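You operate a simulated robot arm through the tools that you are given. There is no shell and no other tool.

You run a simulated robot arm. Do the job below in one go: nothing can be reset, and whatever is moved stays where it is left.

Task
Put things in order on the folding top. At the end: the blue tall spice jar stands where the crumb brush stood; the white egg is on the orange bean tin (marked "BEANS"); the milk beaker stands where the blue tall spice jar stood; the crumb brush is on the white pill box; the white baking tub with yellow lid stands where the milk beaker stood; whatever was shut is shut again. Leave all else as you found it, and nothing knocked over.
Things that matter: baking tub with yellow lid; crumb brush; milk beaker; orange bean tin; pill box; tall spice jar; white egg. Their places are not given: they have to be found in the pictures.

It is judged by the outcome, as a careful person would: the job done as asked, and still so three seconds after it is handed in. It fails if anything else is knocked over, pushed out of place, dropped, spilled or broken. Lids that push on must go on centred and level and be pressed home; caps that screw on are set level and turned clockwise until they are tight.

Robot
A 6-joint arm with a two-finger parallel gripper, fixed in place. Base frame: the origin is on the floor under the middle of its stand, x ahead of it, y to its left, z up; the work surface is at about z = 860. Units: mm, degrees, N and s.
With the tool pointing down near the work surface it reaches from about 240 to 640 mm from the base axis. Its first joint turns from -66.0 to 66.0 degrees. Payload 2.7 kg.
Tool frame: the origin (TCP) lies between the finger pads and is the grasp point; the fingertips stand 23 mm ahead of it; z points along the fingers, y is the line along which they close. The gripper opens to 94 mm. The fingers are 38 mm wide and 10 mm thick; the gripper's body (54 by 96 mm) begins 39 mm behind the TCP.
Orientation is told as [roll, pitch, yaw] about the base's x, y, z axes, in that order, counted from this pose: with the fingers straight down and closing along the base's y, the tool's x points along the base's -x, its y along +y and its z along -z.

Tools
- The arm moves only by the tool step_arm. Its argument "increments" is a list of rows, each a list of 7 numbers: the shift along the tool's x, y, z in mm, then the turn, a rotation vector about the tool's x, y, z in degrees, then the finger opening in mm, from 0 to 94. In form: [[x, y, z, ax, ay, az, fingers], ...]. A call has 1 to 20 rows; each row shifts and turns the commanded pose from where the row before left it, along the tool's axes as they then stand. A row lasts 0.2 s, in which the tool goes at most 50 mm and 8.6 degrees; a call with a longer step from one row to the next is refused whole, and so is a gripper value outside its range. A pose out of reach is approached as far as the arm can. The call stops where the force on the tool passes 40 N (or 10 N more than at its start, if that is more) or the arm is blocked; 0.2 s more then pass. The fingers move at their own pace (about 45 mm/s each) and stop on an object; they squeeze with about 42 N. The grip force told is the motor's: it shows also when the fingers shut on nothing. Time passes only in rows, and 0.2 s behind the last, so rows that do not move let the fingers close. The reply holds the time, the measured pose of the TCP, the force on the tool along the base axes, the opening and the grip force, in the units named above and with some noise, with the torque about the TCP (base axes, N m) and any sound that the robot's microphone picked up.
- Cameras (640 x 400 px; columns grow to the right, rows downward): "scene" is fixed at [66.5, -424.9, 1413]; the picture's right is [0.86, -0.51, 0.00], its down [-0.25, -0.41, -0.88] and it looks along [0.45, 0.75, -0.48] (base axes); focal length 346 px, centre (320, 200). "wrist" rides on the gripper at [86, 16, -74] in the tool frame; the picture's right is [-0.18, 0.98, 0.00], its down [-0.58, -0.11, -0.81] and it looks along [-0.79, -0.15, 0.59] (tool axes); focal length 243 px, centre (320, 200).
- capture(camera): a new picture of that camera. No time passes.
- probe_pixels(camera, pixels): there is no depth. For up to 12 entries [column, row, z] of the newest picture of that camera ("zoom" is the newest enlarged one), the place [x, y] in the base frame at which the ray of that pixel passes the height z, good to about 2 mm. No time passes.
- zoom(camera, box): a new picture of the part [left, top, right, bottom] of that camera's present view, enlarged. No time passes.
- sign_off(): hands the job in; it is judged then, once.

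Leave the gripper open and the arm clear of the work at the hand-in unless told otherwise.

The tools are called after "Call:" by a JSON object that holds its "fn" and its "kwargs". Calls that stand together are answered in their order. step_arm: Moves the arm, as the interface text tells. Its arguments: {"type":"object","properties":{"increments":{"type":"array","items":{"type":"array","items":{"type":"number"}}}},"required":["increments"]} The other tools are called the same way: capture (camera) takes a picture; probe_pixels (camera, pixels) gives the place at which the rays of pixels pass given heights; zoom (camera, box) takes an enlarged picture of a part of a camera's view; sign_off () hands the job in.

At the start:

```text
clock: 0.0
eef_pos: [369.1, 207.4, 1235.3]
ee_rot: [0.0, -0.1, 0.0]
wrist_force: [-0.6, 0.4, 0.1]
torque: [0.01, -0.03, -0.03]
width: 93.9
finger_force: 0.1
```

scene: 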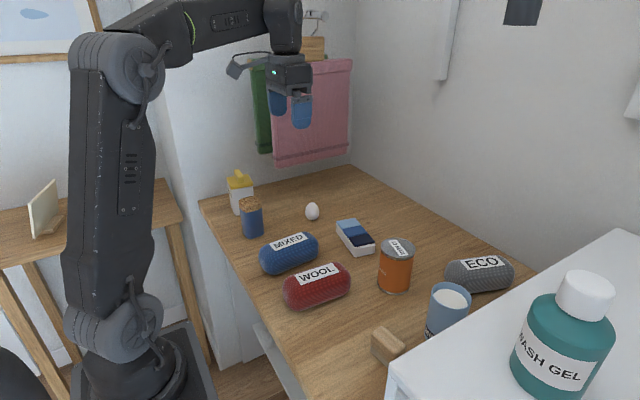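
wrist: 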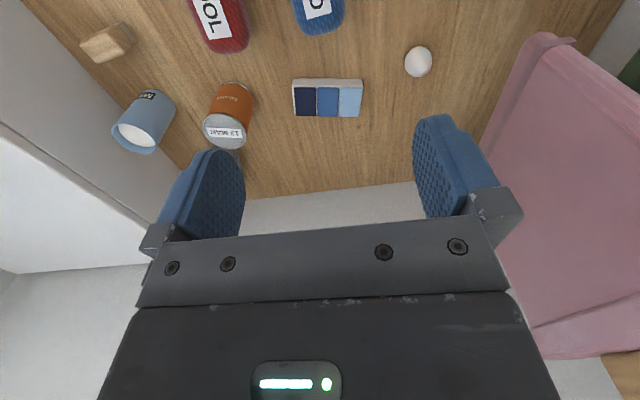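

I see the table with a yellow-lidded tub at about (240,192), a blue jar with a cork at (252,217), the egg at (312,211), the pill box at (355,237), the orange tin at (396,265), the milk beaker at (447,308), a wooden block (maybe the crumb brush) at (386,346), and bean-bag-like items. I'll zoom in to look at the details.

Call:
{"fn": "zoom", "kwargs": {"camera": "scene", "box": [190, 150, 350, 250]}}

Call:
{"fn": "zoom", "kwargs": {"camera": "scene", "box": [320, 200, 540, 380]}}

Call:
{"fn": "zoom", "kwargs": {"camera": "wrist", "box": [60, 0, 460, 180]}}

```text
4.00 times, centred on (270, 200) of scene
```

zoom: 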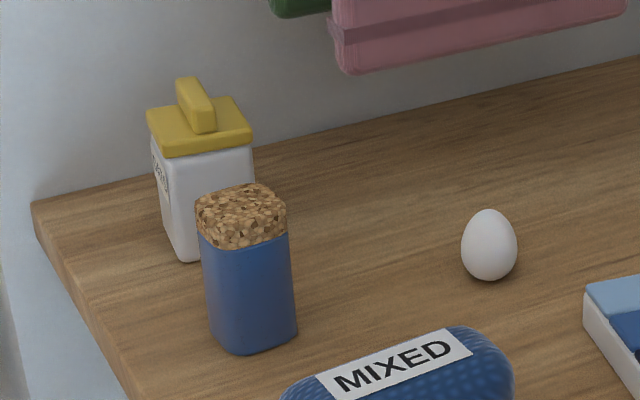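

```text
2.22 times, centred on (430, 290) of scene
```

zoom: 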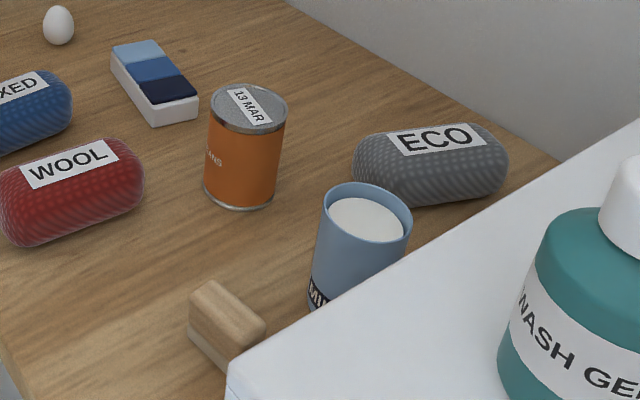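

```text
1.60 times, centred on (260, 90) of wrist
```

zoom: 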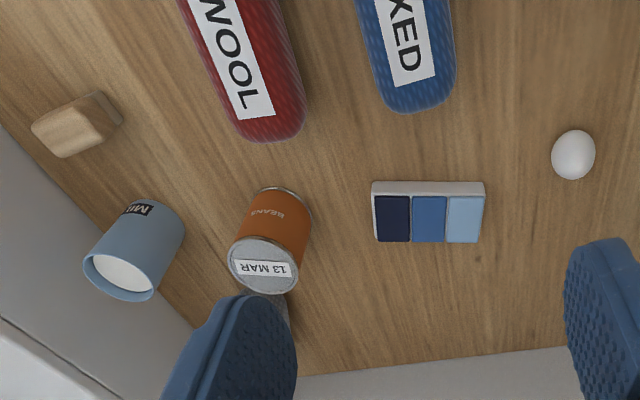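

Next I'll probe the table positions of the items in the wide scene picture, at table height and at estimated top heights.

Call:
{"fn": "probe_pixels", "kwargs": {"camera": "scene", "pixels": [[253, 237, 860], [238, 214, 860], [312, 219, 860], [355, 243, 860], [394, 291, 860], [430, 335, 860], [386, 358, 860], [386, 340, 890], [200, 202, 860], [354, 167, 860], [536, 272, 860], [262, 325, 860]]}}

Call:
{"fn": "probe_pixels", "kwargs": {"camera": "wrist", "pixels": [[418, 68, 880], [328, 100, 880], [236, 85, 860], [150, 93, 860], [105, 45, 880], [222, 130, 960], [137, 133, 960], [295, 80, 880], [362, 80, 880], [360, 116, 880], [295, 116, 880], [165, 205, 860]]}}

```text
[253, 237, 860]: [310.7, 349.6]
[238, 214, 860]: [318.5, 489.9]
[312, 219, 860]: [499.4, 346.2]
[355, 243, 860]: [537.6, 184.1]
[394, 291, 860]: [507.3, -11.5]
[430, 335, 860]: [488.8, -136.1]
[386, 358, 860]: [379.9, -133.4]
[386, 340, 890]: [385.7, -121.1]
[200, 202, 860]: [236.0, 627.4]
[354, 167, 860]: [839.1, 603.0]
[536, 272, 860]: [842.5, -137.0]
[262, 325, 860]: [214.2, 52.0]
```

```text
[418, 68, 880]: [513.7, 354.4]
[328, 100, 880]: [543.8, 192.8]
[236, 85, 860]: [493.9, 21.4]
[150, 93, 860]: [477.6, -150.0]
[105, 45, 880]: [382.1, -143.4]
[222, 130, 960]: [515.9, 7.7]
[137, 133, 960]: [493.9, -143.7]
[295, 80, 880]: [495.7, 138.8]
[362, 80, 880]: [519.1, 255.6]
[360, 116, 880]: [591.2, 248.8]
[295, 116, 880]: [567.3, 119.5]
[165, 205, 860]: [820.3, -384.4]
```

From the two views: jar about (310,352), tub about (320,495), egg about (508,350), pill box about (540,187), tin about (510,8), beaker about (490,-145), brush about (383,-135). The white shelf on the right seems to have its edge near y = -230 and its top near z = 1030. I'll move high up over the brush and look down.

Call:
{"fn": "step_arm", "kwargs": {"increments": [[0, -43, 0, 0, 0, 0, 94], [0, -43, 0, 0, 0, 0, 94], [0, -43, 0, 0, 0, 0, 94], [0, -43, 0, 0, 0, 0, 94], [0, -43, 0, 0, 0, 0, 94], [0, -43, 0, 0, 0, 0, 94], [0, -43, 0, 0, 0, 0, 94], [0, -40, 0, 0, 0, 0, 94], [0, 0, 40, 0, 0, 0, 94], [0, 0, 40, 0, 0, 0, 94], [0, 0, 40, 0, 0, 0, 94], [0, 0, 40, 0, 0, 0, 94], [0, 0, 0, 0, 0, 0, 94]]}}

Call:
{"fn": "capture", "kwargs": {"camera": "wrist"}}

Call:
{"fn": "capture", "kwargs": {"camera": "scene"}}

```text
clock: 2.8
eef_pos: [370.4, -132.6, 1075.4]
ee_rot: [0.1, -0.1, 0.0]
wrist_force: [-0.1, 0.9, -0.3]
torque: [0.0, 0.0, 0.03]
width: 93.9
finger_force: 0.1
```

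```text
taken
```

wrist: 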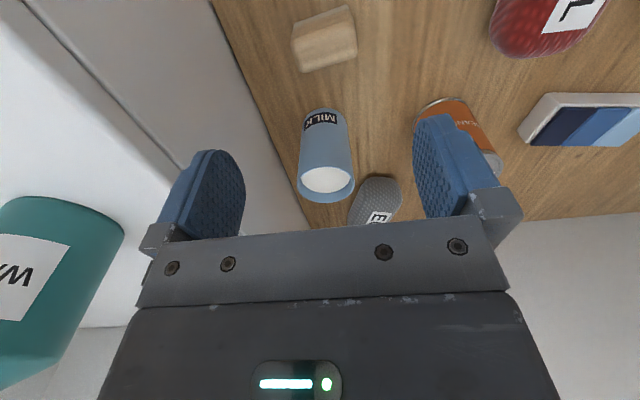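

```text
taken
```

scene: 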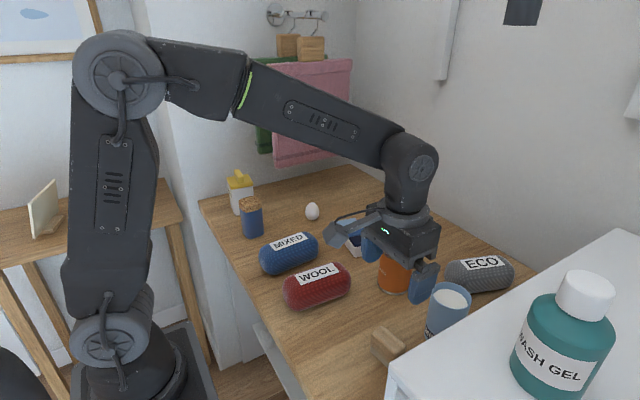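

The brush is now visible at about (325,38) in the wrist view. I'll zoom in to find its corners, and also look at the beaker.

Call:
{"fn": "zoom", "kwargs": {"camera": "wrist", "box": [230, 0, 390, 100]}}

Call:
{"fn": "zoom", "kwargs": {"camera": "scene", "box": [340, 300, 500, 400]}}

```text
4.00 times, centred on (310, 50) of wrist
```

zoom: 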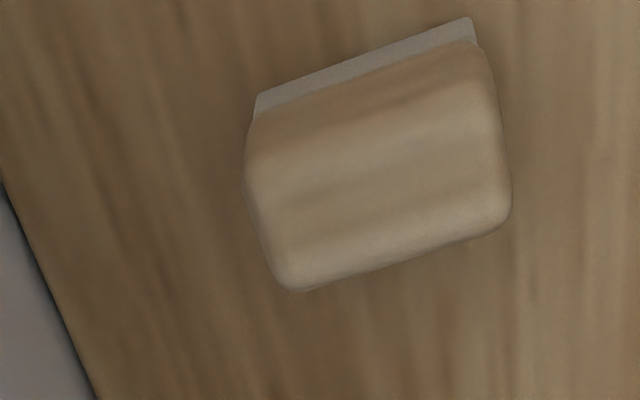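

```text
4.00 times, centred on (420, 350) of scene
```

zoom: 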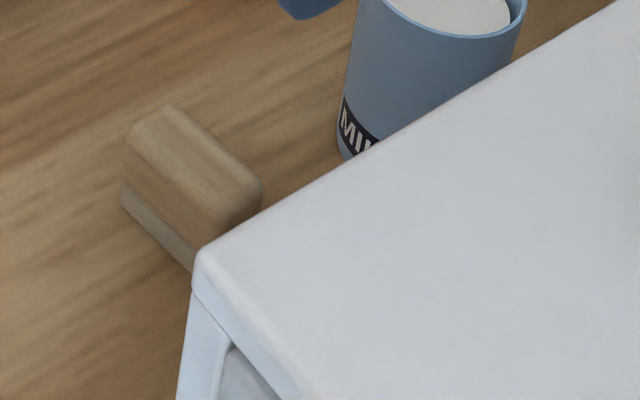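

I'll probe the brush outline: the bristle bottom corners at table height and the handle corners at a guessed top height.

Call:
{"fn": "probe_pixels", "kwargs": {"camera": "wrist", "pixels": [[294.5, 23.5, 860], [348, 4.5, 860], [292, 37, 885], [303, 72, 885], [357, 55, 885], [352, 15, 885], [325, 40, 890], [303, 72, 870], [357, 55, 870]]}}

Call:
{"fn": "probe_pixels", "kwargs": {"camera": "scene", "pixels": [[370.2, 351, 860], [388, 367, 860], [371, 336, 890], [382, 326, 895], [405, 344, 895], [395, 352, 890], [370.5, 342, 875]]}}

```text
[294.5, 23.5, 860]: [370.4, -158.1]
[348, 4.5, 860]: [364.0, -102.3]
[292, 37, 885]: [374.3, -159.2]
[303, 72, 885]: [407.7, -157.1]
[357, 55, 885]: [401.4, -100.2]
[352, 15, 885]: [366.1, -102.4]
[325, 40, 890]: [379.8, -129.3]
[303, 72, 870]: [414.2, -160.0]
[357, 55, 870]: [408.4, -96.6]
```

```text
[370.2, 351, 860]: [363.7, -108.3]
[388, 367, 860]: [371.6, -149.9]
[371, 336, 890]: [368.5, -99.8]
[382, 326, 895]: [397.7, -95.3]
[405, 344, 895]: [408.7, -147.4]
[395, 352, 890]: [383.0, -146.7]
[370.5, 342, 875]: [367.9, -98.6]
```

The brush is about 57 × 36 mm, centred near (387,-129), its long axis close to y and tilted about 6°. Next I'll move over the beaker to measure it.

Call:
{"fn": "step_arm", "kwargs": {"increments": [[-40, 0, 0, 0, 0, 0, 94], [-40, 0, 0, 0, 0, 0, 94], [-20, 0, 0, 0, 0, 0, 94], [0, 0, 0, 0, 0, 0, 94]]}}

Call:
{"fn": "capture", "kwargs": {"camera": "wrist"}}

Call:
{"fn": "zoom", "kwargs": {"camera": "wrist", "box": [240, 0, 420, 112]}}

```text
clock: 3.8
eef_pos: [469.7, -133.1, 1073.9]
ee_rot: [0.1, 0.1, -0.1]
wrist_force: [-0.1, -0.3, -0.2]
torque: [-0.03, 0.01, -0.02]
width: 94.0
finger_force: 0.0
```

```text
taken
```

wrist: 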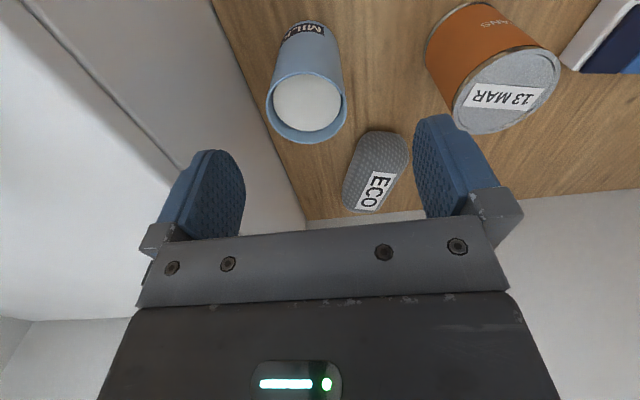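

```text
3.56 times, centred on (330, 56) of wrist
```

zoom: 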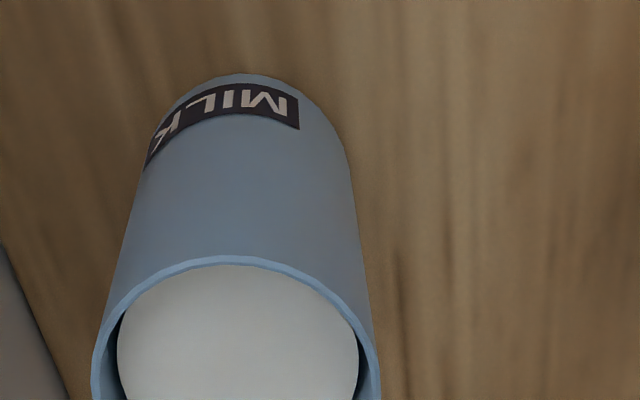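

I'll probe the beaker's base edge and its rim in both views to work out its centre and height.

Call:
{"fn": "zoom", "kwargs": {"camera": "scene", "box": [400, 260, 500, 360]}}

Call:
{"fn": "probe_pixels", "kwargs": {"camera": "wrist", "pixels": [[307.5, 21, 860], [280.8, 46.4, 860], [338.4, 46.4, 860], [266, 103, 950], [347, 103, 950], [305, 72, 950], [307, 144, 950], [266, 103, 970], [347, 103, 970], [305, 72, 970], [307, 144, 970]]}}

```text
4.00 times, centred on (450, 310) of scene
```

zoom: 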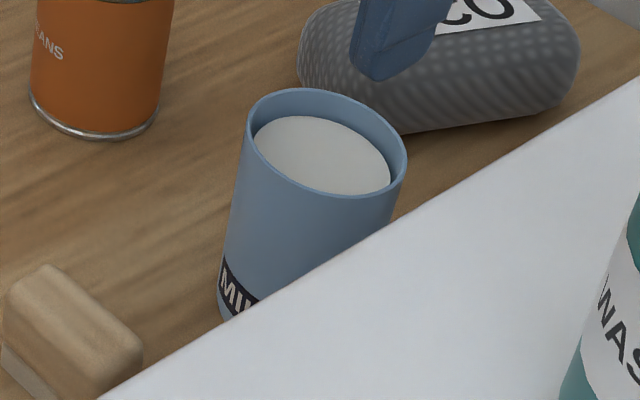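

```text
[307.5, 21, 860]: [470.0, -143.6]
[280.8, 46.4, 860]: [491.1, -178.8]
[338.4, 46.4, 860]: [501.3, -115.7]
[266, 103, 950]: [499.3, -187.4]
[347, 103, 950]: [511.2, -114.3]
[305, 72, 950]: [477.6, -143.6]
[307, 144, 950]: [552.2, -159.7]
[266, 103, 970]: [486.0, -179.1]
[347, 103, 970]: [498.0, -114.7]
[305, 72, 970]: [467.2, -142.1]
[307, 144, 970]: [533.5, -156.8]
```

Now I'll probe the rim centre in the scene view, (451.7,295.5), at several heights, to compare it with the wrist estimate.

Call:
{"fn": "probe_pixels", "kwargs": {"camera": "scene", "pixels": [[451.7, 295.5, 940], [451.7, 295.5, 950], [451.7, 295.5, 960], [451.7, 295.5, 970], [424.5, 333, 860]]}}

Call:
{"fn": "probe_pixels", "kwargs": {"camera": "wrist", "pixels": [[306.5, 106, 940], [306.5, 106, 950], [306.5, 106, 960], [306.5, 106, 970]]}}

```text
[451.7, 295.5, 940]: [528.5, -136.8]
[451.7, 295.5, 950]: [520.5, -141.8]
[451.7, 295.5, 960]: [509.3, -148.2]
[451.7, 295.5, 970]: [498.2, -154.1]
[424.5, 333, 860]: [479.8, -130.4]
```

```text
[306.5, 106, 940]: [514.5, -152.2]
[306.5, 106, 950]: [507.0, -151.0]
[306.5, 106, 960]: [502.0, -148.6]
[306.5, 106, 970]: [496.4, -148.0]
```

The beaker's centre comes out near (501,-148), about 66 mm across and 105 mm tall. Next I'll look at the pill box from above.

Call:
{"fn": "step_arm", "kwargs": {"increments": [[0, 45, 0, 0, 0, 0, 94], [0, 45, 0, 0, 0, 0, 94], [0, 45, 0, 0, 0, 0, 94], [0, 45, 0, 0, 0, 0, 94], [0, 45, 0, 0, 0, 0, 94], [0, 45, 0, 0, 0, 0, 94], [-30, 45, 0, 0, 0, 0, 94], [0, 0, 0, 0, 0, 0, 94]]}}

Call:
{"fn": "capture", "kwargs": {"camera": "wrist"}}

Call:
{"fn": "zoom", "kwargs": {"camera": "wrist", "box": [230, 0, 470, 150]}}

```text
refused: row 7 steps farther than a row can; nothing moved
```

```text
taken
```

wrist: 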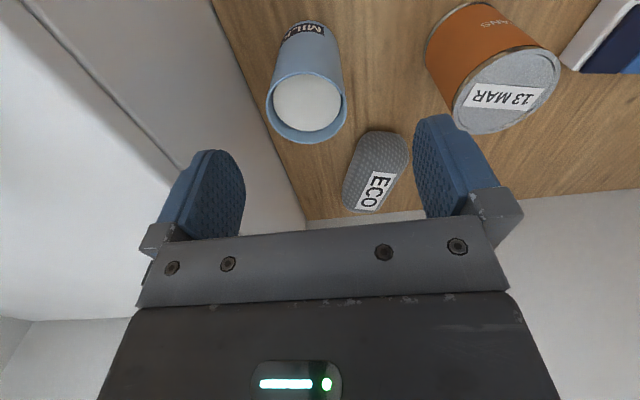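

```text
2.67 times, centred on (350, 75) of wrist
```

zoom: 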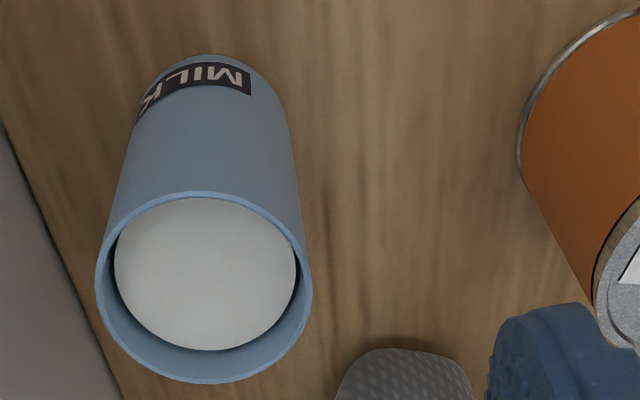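

The last row was too long, so nothing moved. I'll repeat the move with smaller steps.

Call:
{"fn": "step_arm", "kwargs": {"increments": [[0, 45, 0, 0, 0, 0, 94], [0, 45, 0, 0, 0, 0, 94], [0, 45, 0, 0, 0, 0, 94], [0, 45, 0, 0, 0, 0, 94], [0, 45, 0, 0, 0, 0, 94], [0, 45, 0, 0, 0, 0, 94], [0, 45, 0, 0, 0, 0, 94], [-20, 0, 0, 0, 0, 0, 94], [0, 0, 0, 0, 0, 0, 94]]}}

Call:
{"fn": "capture", "kwargs": {"camera": "wrist"}}

Call:
{"fn": "zoom", "kwargs": {"camera": "wrist", "box": [230, 0, 470, 150]}}

```text
clock: 5.8
eef_pos: [491.3, 183.0, 1075.1]
ee_rot: [0.1, 0.0, 0.0]
wrist_force: [-0.1, -0.1, 0.4]
torque: [-0.03, 0.02, 0.02]
width: 93.9
finger_force: 0.1
```

```text
taken
```

wrist: 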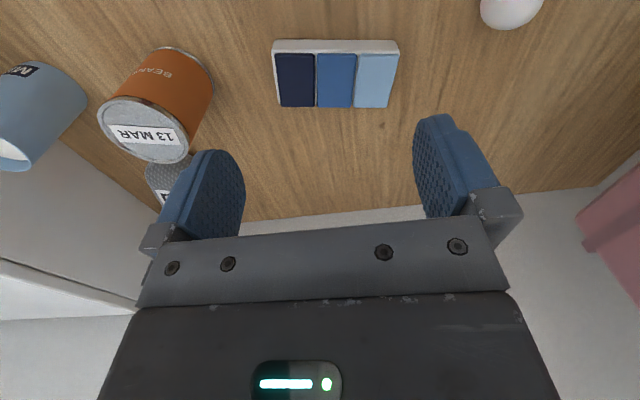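

```text
2.67 times, centred on (350, 75) of wrist
```

zoom: 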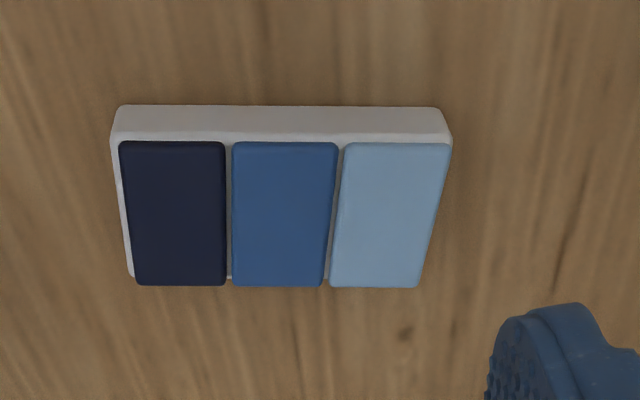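

The pill box shows three shut lids. I'll probe its corners at table height and at a guessed top height, and the tin and egg also.

Call:
{"fn": "probe_pixels", "kwargs": {"camera": "wrist", "pixels": [[274.3, 40.1, 860], [396.9, 40.5, 860], [275, 53.6, 880], [398.7, 53.6, 880], [280.6, 107, 880], [387.5, 108, 880], [275, 53.6, 885], [398.7, 53.6, 885], [280.6, 107, 885], [387.5, 108, 885], [512, 5, 880]]}}

Call:
{"fn": "zoom", "kwargs": {"camera": "scene", "box": [300, 190, 420, 265]}}

```text
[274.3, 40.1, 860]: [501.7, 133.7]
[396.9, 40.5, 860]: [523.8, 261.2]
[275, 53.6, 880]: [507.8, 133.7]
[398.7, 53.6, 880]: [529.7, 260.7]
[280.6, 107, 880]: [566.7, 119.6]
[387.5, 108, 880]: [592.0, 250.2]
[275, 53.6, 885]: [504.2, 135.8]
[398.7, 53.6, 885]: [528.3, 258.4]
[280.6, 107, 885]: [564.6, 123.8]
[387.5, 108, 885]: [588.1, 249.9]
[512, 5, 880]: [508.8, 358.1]
```

```text
5.33 times, centred on (360, 228) of scene
```

zoom: 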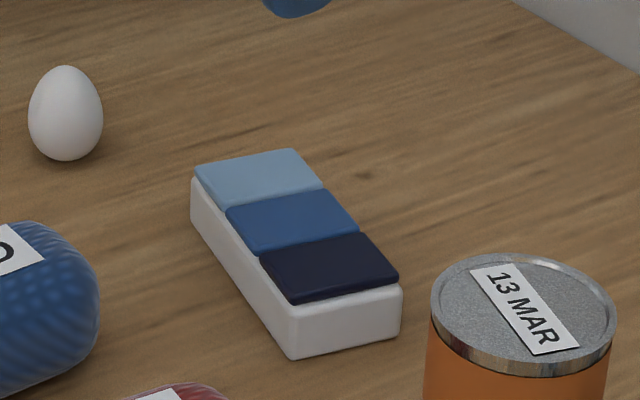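

The pill box's centre is near (546,192), about 128 × 60 mm, its long axis turned about -11° from y, top near z = 886. Now the egg.

Call:
{"fn": "step_arm", "kwargs": {"increments": [[0, 45, 0, 0, 0, 0, 94], [0, 45, 0, 0, 0, 0, 94], [0, 45, 0, 0, 0, 0, 94], [0, 30, 0, 0, 0, 0, 94], [20, 0, 0, 0, 0, 0, 94], [0, 0, 30, 0, 0, 0, 94], [0, 0, 0, 0, 0, 0, 94]]}}

Call:
{"fn": "capture", "kwargs": {"camera": "wrist"}}

Call:
{"fn": "zoom", "kwargs": {"camera": "wrist", "box": [230, 0, 470, 150]}}

```text
clock: 7.4
eef_pos: [467.8, 346.8, 1044.0]
ee_rot: [0.1, -0.1, 0.0]
wrist_force: [-0.5, -0.6, 0.4]
torque: [-0.05, -0.02, -0.01]
width: 94.0
finger_force: 0.0
```

```text
taken
```

wrist: 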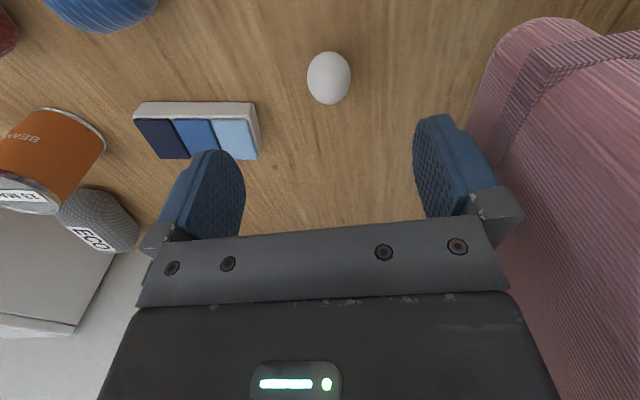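

```text
2.67 times, centred on (350, 75) of wrist
```

zoom: 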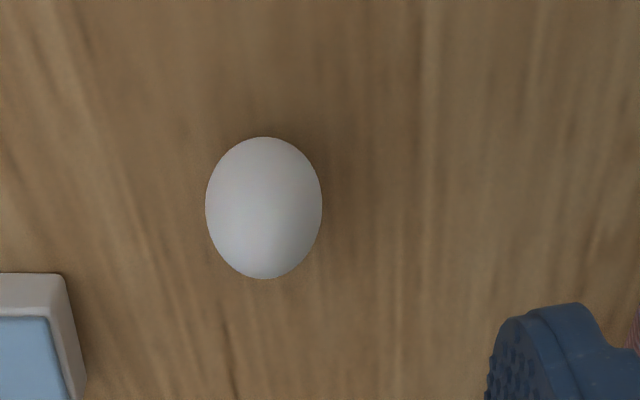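

The egg is at wrist pixel (329,78). I'll probe it at mid-height, and move next over the jar and tub.

Call:
{"fn": "probe_pixels", "kwargs": {"camera": "wrist", "pixels": [[329, 78, 885], [307, 78, 885], [351, 78, 885], [329, 51.5, 875], [329, 104, 895]]}}

Call:
{"fn": "probe_pixels", "kwargs": {"camera": "scene", "pixels": [[312.2, 211.5, 885], [305.3, 211.5, 885], [319.3, 211.5, 885], [312.2, 220, 862], [312.2, 202.3, 912]]}}

Call:
{"fn": "step_arm", "kwargs": {"increments": [[0, 0, -40, 0, 0, 0, 94], [45, 0, 0, 0, 0, 0, 94], [45, 0, 0, 0, 0, 0, 94], [45, 0, 0, 0, 0, 0, 94], [45, 0, 0, 0, 0, 0, 94], [0, 0, 0, 0, 0, 0, 94]]}}

Call:
{"fn": "capture", "kwargs": {"camera": "wrist"}}

Call:
{"fn": "zoom", "kwargs": {"camera": "wrist", "box": [230, 0, 470, 150]}}

```text
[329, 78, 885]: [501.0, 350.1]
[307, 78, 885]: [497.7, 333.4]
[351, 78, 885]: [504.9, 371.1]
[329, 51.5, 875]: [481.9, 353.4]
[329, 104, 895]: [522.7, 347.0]
```

```text
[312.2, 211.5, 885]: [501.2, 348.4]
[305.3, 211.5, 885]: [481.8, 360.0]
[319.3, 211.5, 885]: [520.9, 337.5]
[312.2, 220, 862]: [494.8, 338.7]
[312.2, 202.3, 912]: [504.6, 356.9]
```

```text
clock: 8.8
eef_pos: [288.3, 346.6, 1086.8]
ee_rot: [0.0, 0.0, 0.0]
wrist_force: [0.3, 1.1, -0.3]
torque: [-0.02, -0.02, 0.05]
width: 94.0
finger_force: 0.0
```

```text
taken
```

wrist: 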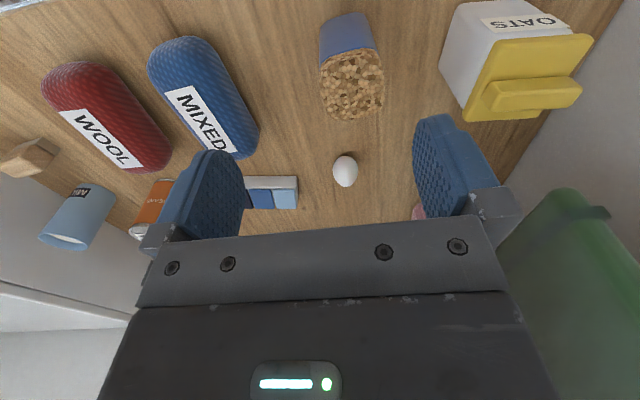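

```text
2.67 times, centred on (350, 75) of wrist
```

zoom: 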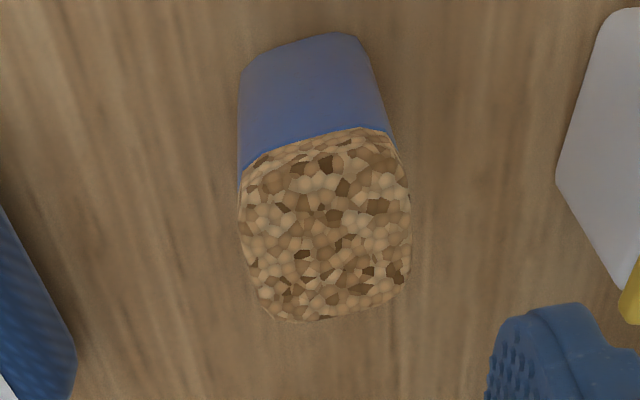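

The jar has a cork stopper and a rounded-square body. The tub is marked OATS, with a yellow lid that has a bar handle. I'll probe the jar base corners and zoom in on the tub.

Call:
{"fn": "probe_pixels", "kwargs": {"camera": "wrist", "pixels": [[321.2, 26, 860], [331, 18, 860], [355, 12.5, 860], [366, 17, 860], [330, 118, 950], [352, 120, 950], [320, 70, 950], [377, 48, 950], [384, 103, 950], [352, 85, 950], [352, 85, 960], [352, 85, 970]]}}

Call:
{"fn": "zoom", "kwargs": {"camera": "wrist", "box": [400, 0, 640, 150]}}

Call:
{"fn": "zoom", "kwargs": {"camera": "scene", "box": [210, 160, 290, 245]}}

```text
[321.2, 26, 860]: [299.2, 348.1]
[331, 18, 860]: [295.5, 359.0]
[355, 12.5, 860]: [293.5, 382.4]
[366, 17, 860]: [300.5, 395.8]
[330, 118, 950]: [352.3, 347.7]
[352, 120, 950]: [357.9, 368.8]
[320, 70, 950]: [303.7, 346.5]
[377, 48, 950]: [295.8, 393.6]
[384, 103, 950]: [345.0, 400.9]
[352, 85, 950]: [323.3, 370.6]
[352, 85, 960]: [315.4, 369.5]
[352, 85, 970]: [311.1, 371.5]
```

```text
2.67 times, centred on (520, 75) of wrist
```

zoom: 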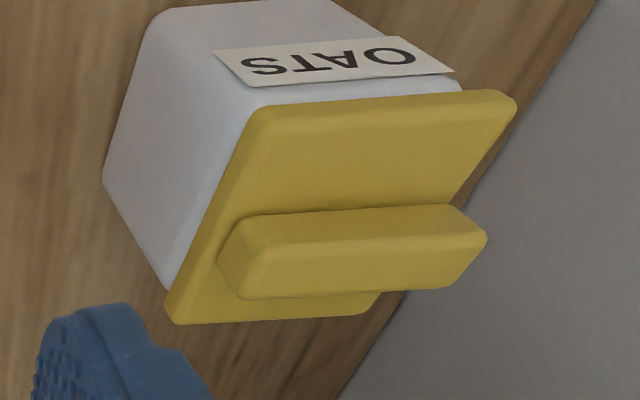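

```text
4.71 times, centred on (250, 202) of scene
```

zoom: 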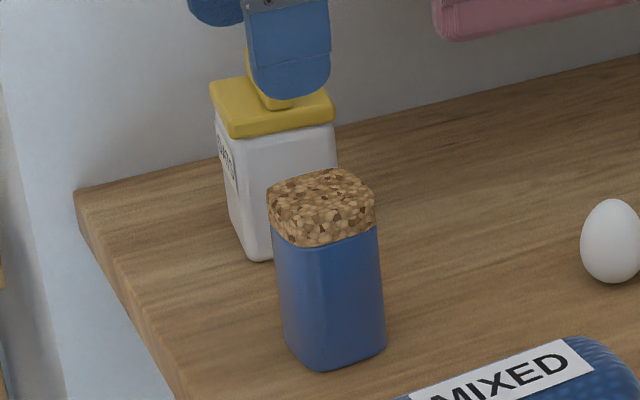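

The tub's lid overhangs its body, so I need a closer look at it before I plan that grasp. I'll move further left to bring it under the camera.

Call:
{"fn": "step_arm", "kwargs": {"increments": [[0, 45, 0, 0, 0, 0, 94], [0, 45, 0, 0, 0, 0, 94], [0, 40, 0, 0, 0, 0, 94], [0, 0, 0, 0, 0, 0, 94]]}}

Call:
{"fn": "capture", "kwargs": {"camera": "wrist"}}

Call:
{"fn": "zoom", "kwargs": {"camera": "wrist", "box": [230, 0, 470, 150]}}

Call:
{"fn": "capture", "kwargs": {"camera": "scene"}}

```text
clock: 9.8
eef_pos: [289.2, 475.8, 1081.8]
ee_rot: [0.1, 0.0, 0.0]
wrist_force: [0.3, 0.5, 0.6]
torque: [0.01, 0.02, 0.03]
width: 94.3
finger_force: 0.1
```

```text
taken
```

wrist: 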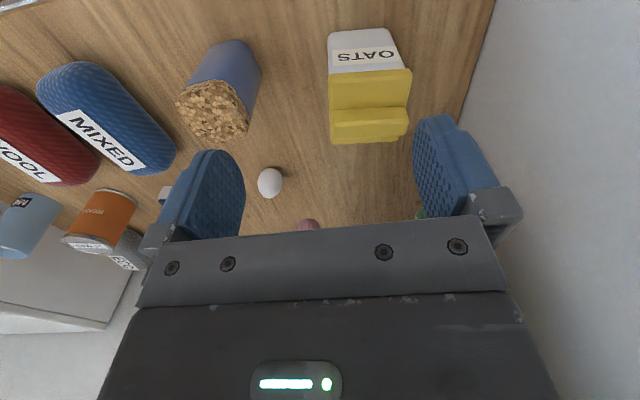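

```text
2.67 times, centred on (350, 75) of wrist
```

zoom: 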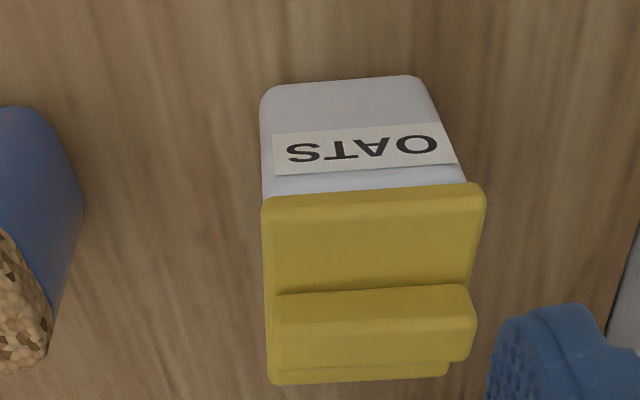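

```text
taken
```

scene: 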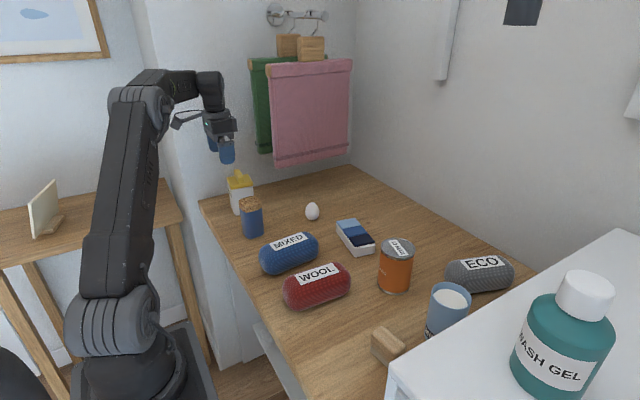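

I'll zoom in more on the tub and lid to see how much it overhangs and whether it's level.

Call:
{"fn": "zoom", "kwargs": {"camera": "wrist", "box": [310, 15, 430, 90]}}

Call:
{"fn": "zoom", "kwargs": {"camera": "wrist", "box": [310, 75, 430, 150]}}

Call:
{"fn": "zoom", "kwargs": {"camera": "scene", "box": [215, 160, 279, 200]}}

```text
5.33 times, centred on (370, 52) of wrist
```

zoom: 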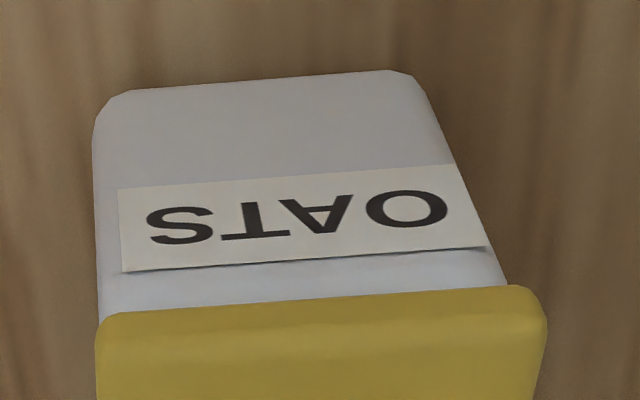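

```text
5.33 times, centred on (370, 112) of wrist
```

zoom: 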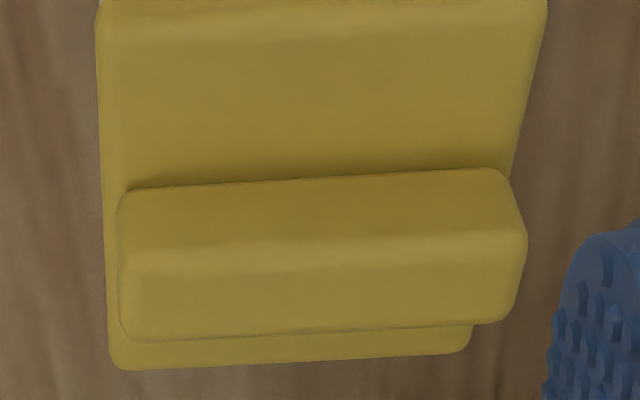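

```text
10.00 times, centred on (247, 180) of scene
```

zoom: 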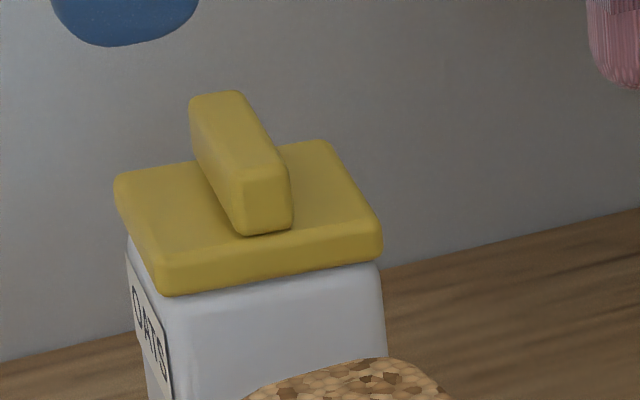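

The lid is level and overhangs by about 2–3 mm on each side. I'll probe the tub's corners.

Call:
{"fn": "probe_pixels", "kwargs": {"camera": "wrist", "pixels": [[330, 34, 860], [386, 28.5, 860], [328, 77, 960], [412.5, 72, 960], [331, 144, 960], [397, 140.5, 960], [328, 77, 950], [412.5, 72, 950], [331, 144, 950], [397, 140.5, 950], [333, 121, 970], [408, 118, 970]]}}

Call:
{"fn": "probe_pixels", "kwargs": {"camera": "scene", "pixels": [[227, 178, 960], [231.5, 189, 960], [253, 184.5, 960], [248, 174.5, 960], [227, 178, 950], [231.5, 189, 950], [253, 184.5, 950], [237.5, 214.5, 860], [250.5, 202.6, 950], [250.5, 202.6, 960], [250.5, 202.6, 970], [251, 238, 860]]}}

```text
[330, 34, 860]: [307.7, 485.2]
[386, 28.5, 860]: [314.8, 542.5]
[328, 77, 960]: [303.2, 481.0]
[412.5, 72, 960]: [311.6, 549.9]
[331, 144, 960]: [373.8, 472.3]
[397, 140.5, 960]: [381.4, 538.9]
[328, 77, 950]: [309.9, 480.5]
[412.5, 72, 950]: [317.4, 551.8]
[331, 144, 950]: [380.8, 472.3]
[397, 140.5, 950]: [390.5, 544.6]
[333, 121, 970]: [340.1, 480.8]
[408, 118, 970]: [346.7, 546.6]
```

```text
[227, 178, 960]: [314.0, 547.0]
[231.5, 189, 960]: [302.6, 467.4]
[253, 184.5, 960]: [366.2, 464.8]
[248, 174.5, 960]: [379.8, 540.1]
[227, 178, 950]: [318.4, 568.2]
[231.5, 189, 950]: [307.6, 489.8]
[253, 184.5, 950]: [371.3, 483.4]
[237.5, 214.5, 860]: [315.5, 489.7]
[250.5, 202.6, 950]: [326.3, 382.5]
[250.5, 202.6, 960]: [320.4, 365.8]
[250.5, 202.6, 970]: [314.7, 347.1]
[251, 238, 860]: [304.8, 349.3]
```

The tub's centre is near (343,511), lid about 70 mm square, top near z = 957, turned about -7°. The jar's centre is near (320,370), about 52 mm square, turned about +8°. I have all the places recorded, so I'll start with the brush: travel over it high up, turn +7°, and look again.

Call:
{"fn": "step_arm", "kwargs": {"increments": [[-7, -43.2, 0, 0, 0, 0, 94], [-7, -43.2, 0, 0, 0, 0, 94], [-7, -43.2, 0, 0, 0, 0, 94], [-7, -43.2, 0, 0, 0, 0, 94], [-7, -43.2, 0, 0, 0, 0, 94], [-7, -43.2, 0, 0, 0, 0, 94], [-7, -43.2, 0, 0, 0, 0, 94], [-7, -43.2, 0, 0, 0, 0, 94], [-7, -43.2, 0, 0, 0, 0, 94], [-7, -43.2, 0, 0, 0, 0, 94], [-7, -43.2, 0, 0, 0, 0, 94], [-7, -43.2, 0, 0, 0, 0, 94], [-7, -43.2, 0, 0, 0, 0, 94], [-7, -43.2, 0, 0, 0, 0, 94], [0, 0, 30, 0, 0, -7.3, 94], [0, 0, 30, 0, 0, 0, 94], [0, 0, 30, 0, 0, 0, 94], [0, 0, 0, 0, 0, 0, 94]]}}

Call:
{"fn": "capture", "kwargs": {"camera": "wrist"}}

Call:
{"fn": "zoom", "kwargs": {"camera": "wrist", "box": [240, 40, 400, 140]}}

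```text
clock: 13.6
eef_pos: [388.2, -128.4, 993.4]
ee_rot: [0.2, -0.1, 7.3]
wrist_force: [-0.4, -0.4, 0.5]
torque: [0.0, 0.02, 0.01]
width: 94.0
finger_force: 0.1
```

```text
taken
```

wrist: 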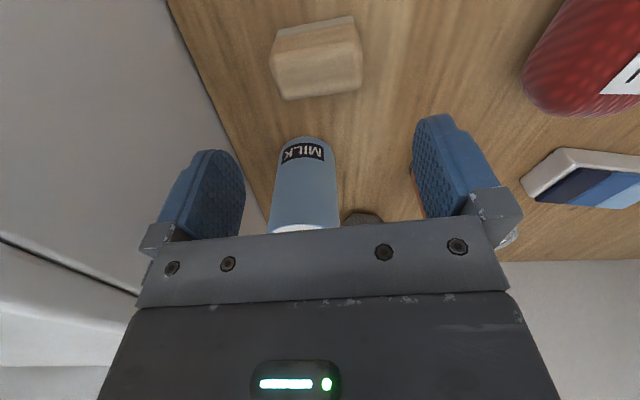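

```text
4.00 times, centred on (320, 90) of wrist
```

zoom: 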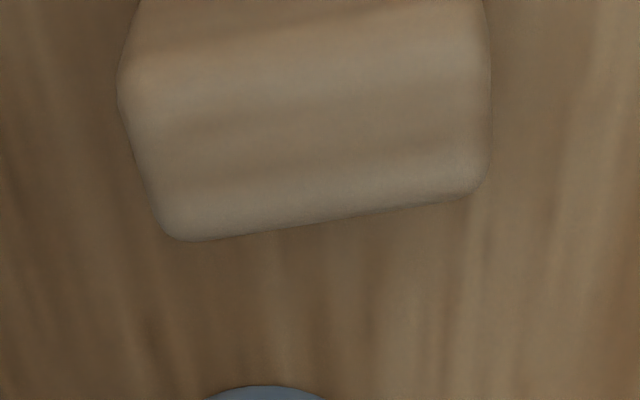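

The brush is lined up with the closing line, at about (317,60). I'll check its centre once more by probing its left, right, near and far silhouette.

Call:
{"fn": "probe_pixels", "kwargs": {"camera": "wrist", "pixels": [[270, 62, 890], [362.5, 55, 890], [278, 36, 860], [353, 17, 860], [289, 100, 885], [358, 88, 885]]}}

```text
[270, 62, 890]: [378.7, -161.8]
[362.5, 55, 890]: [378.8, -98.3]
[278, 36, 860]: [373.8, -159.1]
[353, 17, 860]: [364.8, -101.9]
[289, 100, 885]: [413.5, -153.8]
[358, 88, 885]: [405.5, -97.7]
```

The brush's centre is about (389,-130). I'll descend to TCP z ≈ 895 (tips at 872) and close on its ends.

Call:
{"fn": "step_arm", "kwargs": {"increments": [[0, -1.5, 30, 0, 0, 0, 94], [0, 0, 30, 0, 0, 0, 94], [0, 0, 20, 0, 0, 0, 94], [0, 0, 12, 0, 0, 0, 94], [0, 0, 6, 0, 0, 0, 94], [0, 0, 0, 0, 0, 0, 94]]}}

Call:
{"fn": "capture", "kwargs": {"camera": "wrist"}}

Call:
{"fn": "capture", "kwargs": {"camera": "scene"}}

```text
clock: 15.0
eef_pos: [388.1, -128.7, 896.8]
ee_rot: [0.1, 0.0, 7.3]
wrist_force: [0.4, 0.3, 0.0]
torque: [-0.01, -0.01, -0.02]
width: 94.3
finger_force: 0.0
```

```text
taken
```

wrist: 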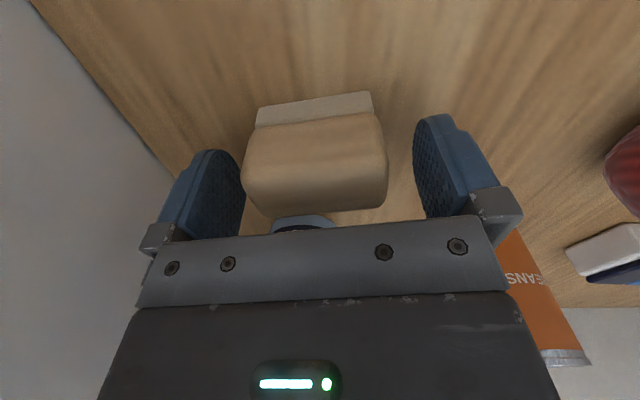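

```text
taken
```

scene: 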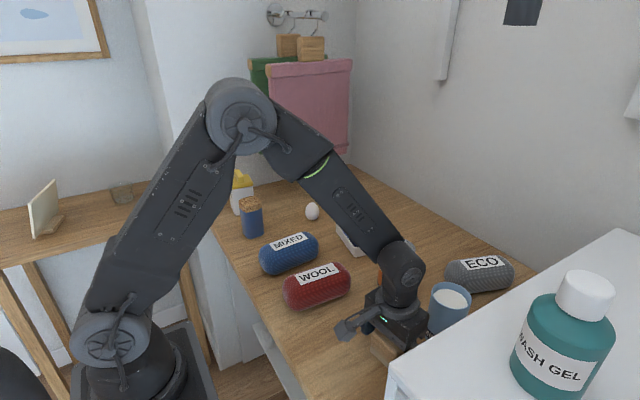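

The brush sits slightly left of the middle between the fingers. I'll probe its ends from this close view.

Call:
{"fn": "probe_pixels", "kwargs": {"camera": "wrist", "pixels": [[241, 175, 888], [388, 165, 888], [257, 124, 862], [373, 110, 862], [258, 106, 860], [371, 91, 860]]}}

```text
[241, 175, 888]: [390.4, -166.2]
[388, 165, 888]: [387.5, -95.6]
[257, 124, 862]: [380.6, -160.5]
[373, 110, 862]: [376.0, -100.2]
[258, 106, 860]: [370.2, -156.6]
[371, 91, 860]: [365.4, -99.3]
```

The estimates agree with the TCP to within 2 mm. Closing the fingers.

Call:
{"fn": "step_arm", "kwargs": {"increments": [[0, 0, 0, 0, 0, 0, 70], [0, 0, 0, 0, 0, 0, 55], [0, 0, 0, 0, 0, 0, 45], [0, 0, 0, 0, 0, 0, 40], [0, 0, 0, 0, 0, 0, 40]]}}

Call:
{"fn": "capture", "kwargs": {"camera": "wrist"}}

```text
clock: 16.2
eef_pos: [388.0, -129.1, 896.6]
ee_rot: [0.0, 0.0, 7.4]
wrist_force: [-0.2, 0.5, 0.4]
torque: [0.01, 0.0, -0.03]
width: 59.4
finger_force: 42.3
```

```text
taken
```

wrist: 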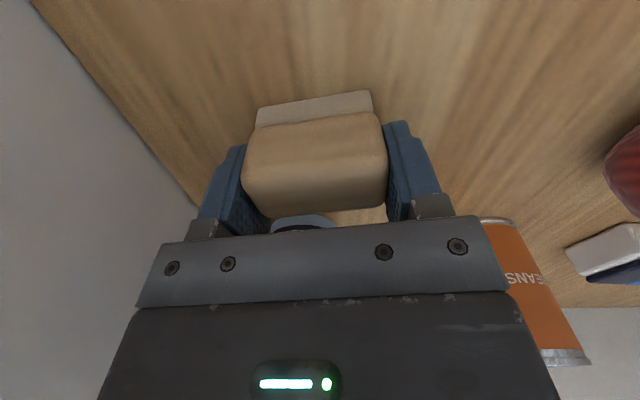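

The brush is held (opening 59.4, grip 42 N) and didn't shift. Now I'll lift it, turn it to match the pill box (yaw -11°), and carry it over the pill box at about z = 1056.

Call:
{"fn": "step_arm", "kwargs": {"increments": [[0, 0, -15, 0, 0, 0, 40], [0, 0, -30, 0, 0, 0, 40], [0, 0, -40, 0, 0, 0, 40], [0, 0, -40, 0, 0, 0, 40], [0, 0, -35, 0, 0, 0, 40], [0, 0, 0, 0, 0, 6.1, 40], [0, 0, 0, 0, 0, 6.1, 40], [0, 0, 0, 0, 0, 6.1, 40], [0, 0, 0, 0, 0, 0, 40]]}}

Call:
{"fn": "step_arm", "kwargs": {"increments": [[-11.7, 43.1, 0, 0, 0, 0, 40], [-11.7, 43.1, 0, 0, 0, 0, 40], [-11.7, 43.1, 0, 0, 0, 0, 40], [-11.7, 43.1, 0, 0, 0, 0, 40], [-11.7, 43.1, 0, 0, 0, 0, 40], [-11.7, 43.1, 0, 0, 0, 0, 40], [-11.7, 43.1, 0, 0, 0, 0, 40], [-11.7, 43.1, 0, 0, 0, 0, 40], [0, 0, 0, 0, 0, 0, 40]]}}

Call:
{"fn": "capture", "kwargs": {"camera": "wrist"}}

Call:
{"fn": "capture", "kwargs": {"camera": "scene"}}

```text
clock: 18.2
eef_pos: [386.7, -130.1, 1058.3]
ee_rot: [0.1, 0.0, -11.1]
wrist_force: [-0.5, 0.3, -1.0]
torque: [0.0, 0.03, 0.0]
width: 59.5
finger_force: 42.1
```

```text
clock: 20.2
eef_pos: [545.4, 191.0, 1057.2]
ee_rot: [0.1, 0.1, -11.0]
wrist_force: [-0.4, -0.7, -1.3]
torque: [0.0, 0.03, 0.02]
width: 59.3
finger_force: 42.7
```

```text
taken
```

wrist: 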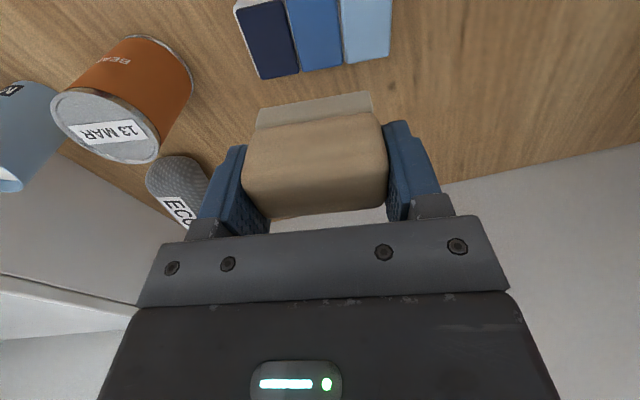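

```text
taken
```

scene: 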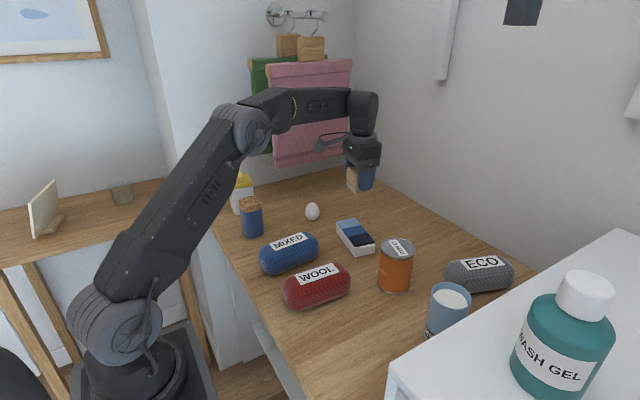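

The brush is above the pill box. I'll zoom on the pill box in the wrist picture to check alignment before lowering.

Call:
{"fn": "zoom", "kwargs": {"camera": "wrist", "box": [220, 0, 412, 120]}}

Call:
{"fn": "probe_pixels", "kwargs": {"camera": "wrist", "pixels": [[262, 79, 886], [300, 72, 886], [344, 65, 886], [391, 60, 886], [235, 10, 886], [295, 0, 886]]}}

```text
3.33 times, centred on (316, 60) of wrist
```

zoom: 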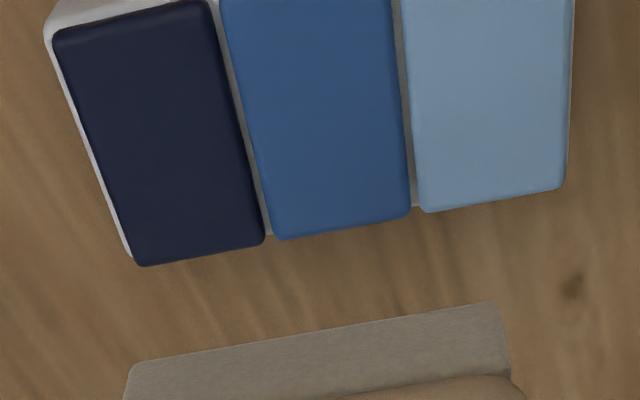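

```text
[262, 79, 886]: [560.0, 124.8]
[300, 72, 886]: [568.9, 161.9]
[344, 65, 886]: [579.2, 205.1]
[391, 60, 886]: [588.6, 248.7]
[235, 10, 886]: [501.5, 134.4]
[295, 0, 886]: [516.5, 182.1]
```

Pill-box far edge gives a centre near (546,193), yaw about -13°. I'll turn 1.5° more, lower to just above the lids, then creep down watching the force.

Call:
{"fn": "step_arm", "kwargs": {"increments": [[0, 1, 30, 0, 0, 1.5, 40], [0, 0, 30, 0, 0, 0, 40], [0, 0, 30, 0, 0, 0, 40], [0, 0, 20, 0, 0, 0, 40], [0, 0, 12, 0, 0, 0, 40], [0, 0, 5, 0, 0, 0, 40], [0, 0, 0, 0, 0, 0, 40]]}}

Call:
{"fn": "capture", "kwargs": {"camera": "wrist"}}

Call:
{"fn": "zoom", "kwargs": {"camera": "scene", "box": [310, 180, 420, 260]}}

```text
clock: 21.8
eef_pos: [545.5, 192.9, 933.7]
ee_rot: [0.1, -0.1, -12.6]
wrist_force: [-3.1, -1.8, 12.0]
torque: [-0.2, 0.3, 0.01]
width: 59.3
finger_force: 42.3
```

```text
taken
```

wrist: 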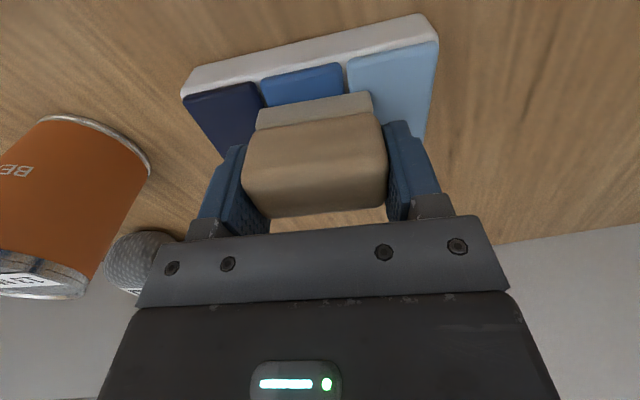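

```text
5.00 times, centred on (365, 220) of scene
```

zoom: 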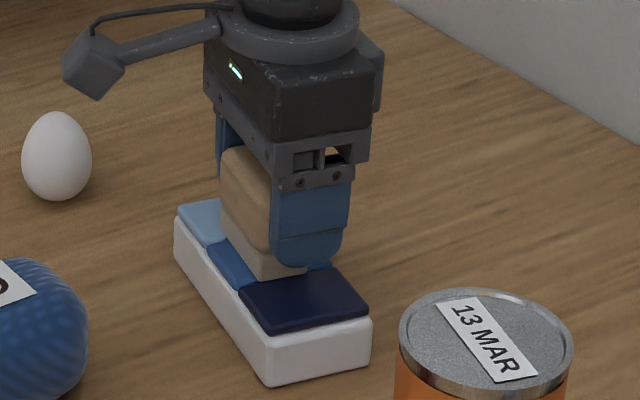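

The brush touched at TCP z ≈ 934 with 12 N, so the lids' top is near z = 896. Before I let go, I'll check that the brush is centred on the box.

Call:
{"fn": "probe_pixels", "kwargs": {"camera": "wrist", "pixels": [[184, 97, 894], [437, 42, 894], [225, 158, 894], [428, 135, 894], [258, 107, 896], [371, 92, 896], [186, 72, 860], [422, 15, 860]]}}

```text
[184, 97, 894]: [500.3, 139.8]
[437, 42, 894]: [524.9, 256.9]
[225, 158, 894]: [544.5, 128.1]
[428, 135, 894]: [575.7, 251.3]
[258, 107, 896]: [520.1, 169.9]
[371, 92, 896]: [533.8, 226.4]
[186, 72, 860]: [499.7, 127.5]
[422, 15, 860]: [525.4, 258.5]
```

The brush lies wholly inside the box's top (about 14 mm from the near edge). I'll ease off the pressure by 3 mm and open the fingers.

Call:
{"fn": "step_arm", "kwargs": {"increments": [[0, 0, -3, 0, 0, 0, 40], [0, 0, 0, 0, 0, 0, 62], [0, 0, 0, 0, 0, 0, 70], [0, 0, 0, 0, 0, 0, 80], [0, 0, 0, 0, 0, 0, 80]]}}

Call:
{"fn": "capture", "kwargs": {"camera": "wrist"}}

```text
clock: 23.0
eef_pos: [545.3, 192.6, 934.5]
ee_rot: [0.1, 0.1, -12.5]
wrist_force: [0.3, 0.7, -0.3]
torque: [-0.03, 0.01, 0.01]
width: 80.1
finger_force: 0.1
```

```text
taken
```

wrist: 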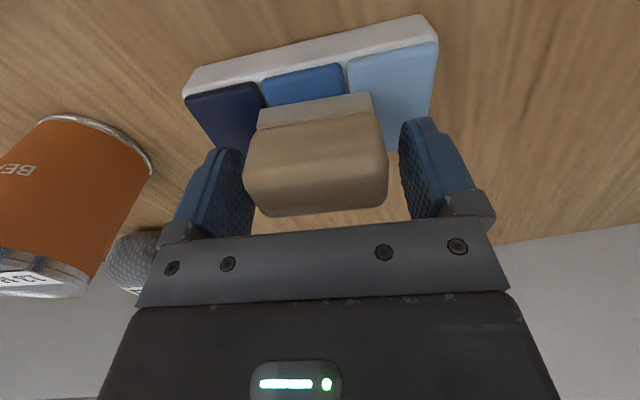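

Released cleanly, with the brush standing on the box. Now I'll lift straight up, and probe how close the blue bag is to the jar.

Call:
{"fn": "step_arm", "kwargs": {"increments": [[0, 0, -20, 0, 0, 0, 88], [0, 0, -40, 0, 0, 0, 94], [0, 0, -40, 0, 0, 0, 94], [0, 0, -30, 0, 0, 0, 94], [0, 0, 0, 0, 0, 0, 94]]}}

Call:
{"fn": "capture", "kwargs": {"camera": "scene"}}

Call:
{"fn": "probe_pixels", "kwargs": {"camera": "scene", "pixels": [[262, 262, 875], [268, 247, 895], [289, 236, 895], [310, 235, 895], [276, 274, 862], [318, 255, 870]]}}

```text
clock: 24.2
eef_pos: [542.6, 192.2, 1063.2]
ee_rot: [0.2, -0.1, -12.5]
wrist_force: [0.3, -0.2, -0.6]
torque: [-0.02, 0.0, -0.01]
width: 93.7
finger_force: 0.0
```

```text
taken
```

scene: 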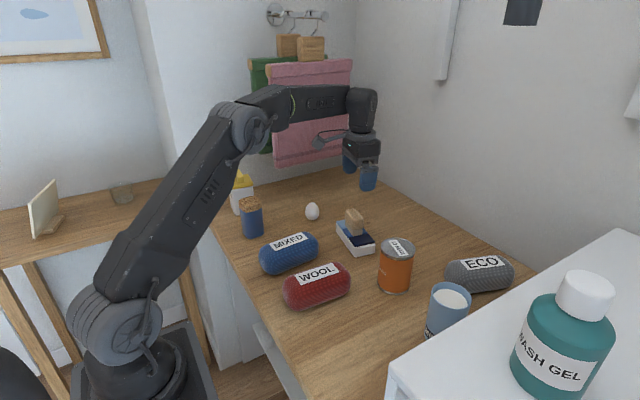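

```text
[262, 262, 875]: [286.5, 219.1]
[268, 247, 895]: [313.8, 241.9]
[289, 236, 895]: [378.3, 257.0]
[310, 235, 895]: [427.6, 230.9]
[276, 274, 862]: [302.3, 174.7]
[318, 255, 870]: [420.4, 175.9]
```

The blue bag ends near y = 260, so the jar has room. I'll turn to +8° and move over the jar.

Call:
{"fn": "step_arm", "kwargs": {"increments": [[0, 0, 0, 0, 0, -6.9, 94], [0, 0, 0, 0, 0, -6.8, 94], [0, 0, 0, 0, 0, -6.8, 94], [28, 29.6, 0, 0, 0, 0, 94], [28, 29.6, 0, 0, 0, 0, 94], [28, 29.6, 0, 0, 0, 0, 94], [28, 29.6, 0, 0, 0, 0, 94], [28, 29.6, 0, 0, 0, 0, 94], [28, 29.6, 0, 0, 0, 0, 94], [28, 29.6, 0, 0, 0, 0, 94], [0, 0, 0, 0, 0, 0, 94]]}}

Call:
{"fn": "capture", "kwargs": {"camera": "wrist"}}

Call:
{"fn": "zoom", "kwargs": {"camera": "wrist", "box": [240, 10, 400, 110]}}

```text
clock: 26.6
eef_pos: [320.8, 369.0, 1066.7]
ee_rot: [0.1, -0.1, 8.0]
wrist_force: [0.3, -0.1, -0.9]
torque: [0.0, 0.01, 0.0]
width: 94.0
finger_force: 0.1
```

```text
taken
```

wrist: 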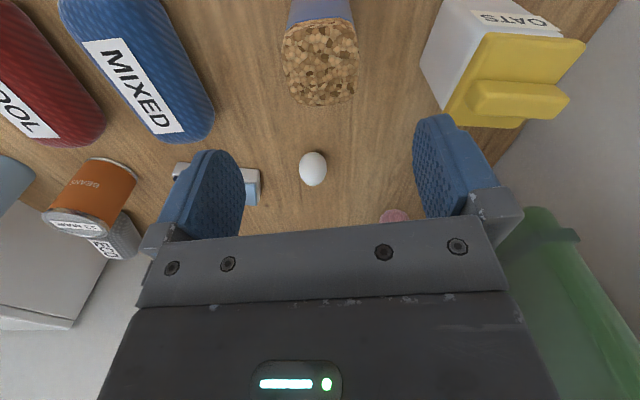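

```text
4.00 times, centred on (320, 60) of wrist
```

zoom: 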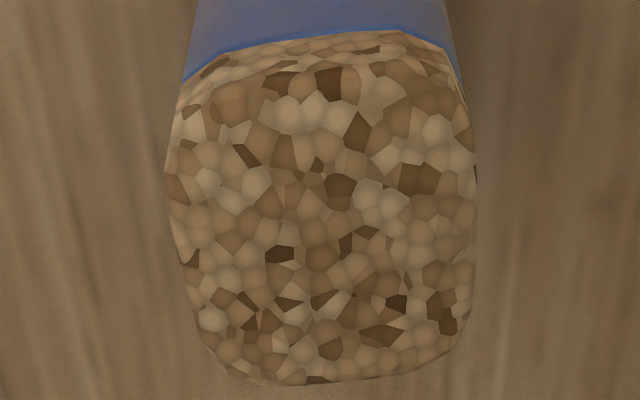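

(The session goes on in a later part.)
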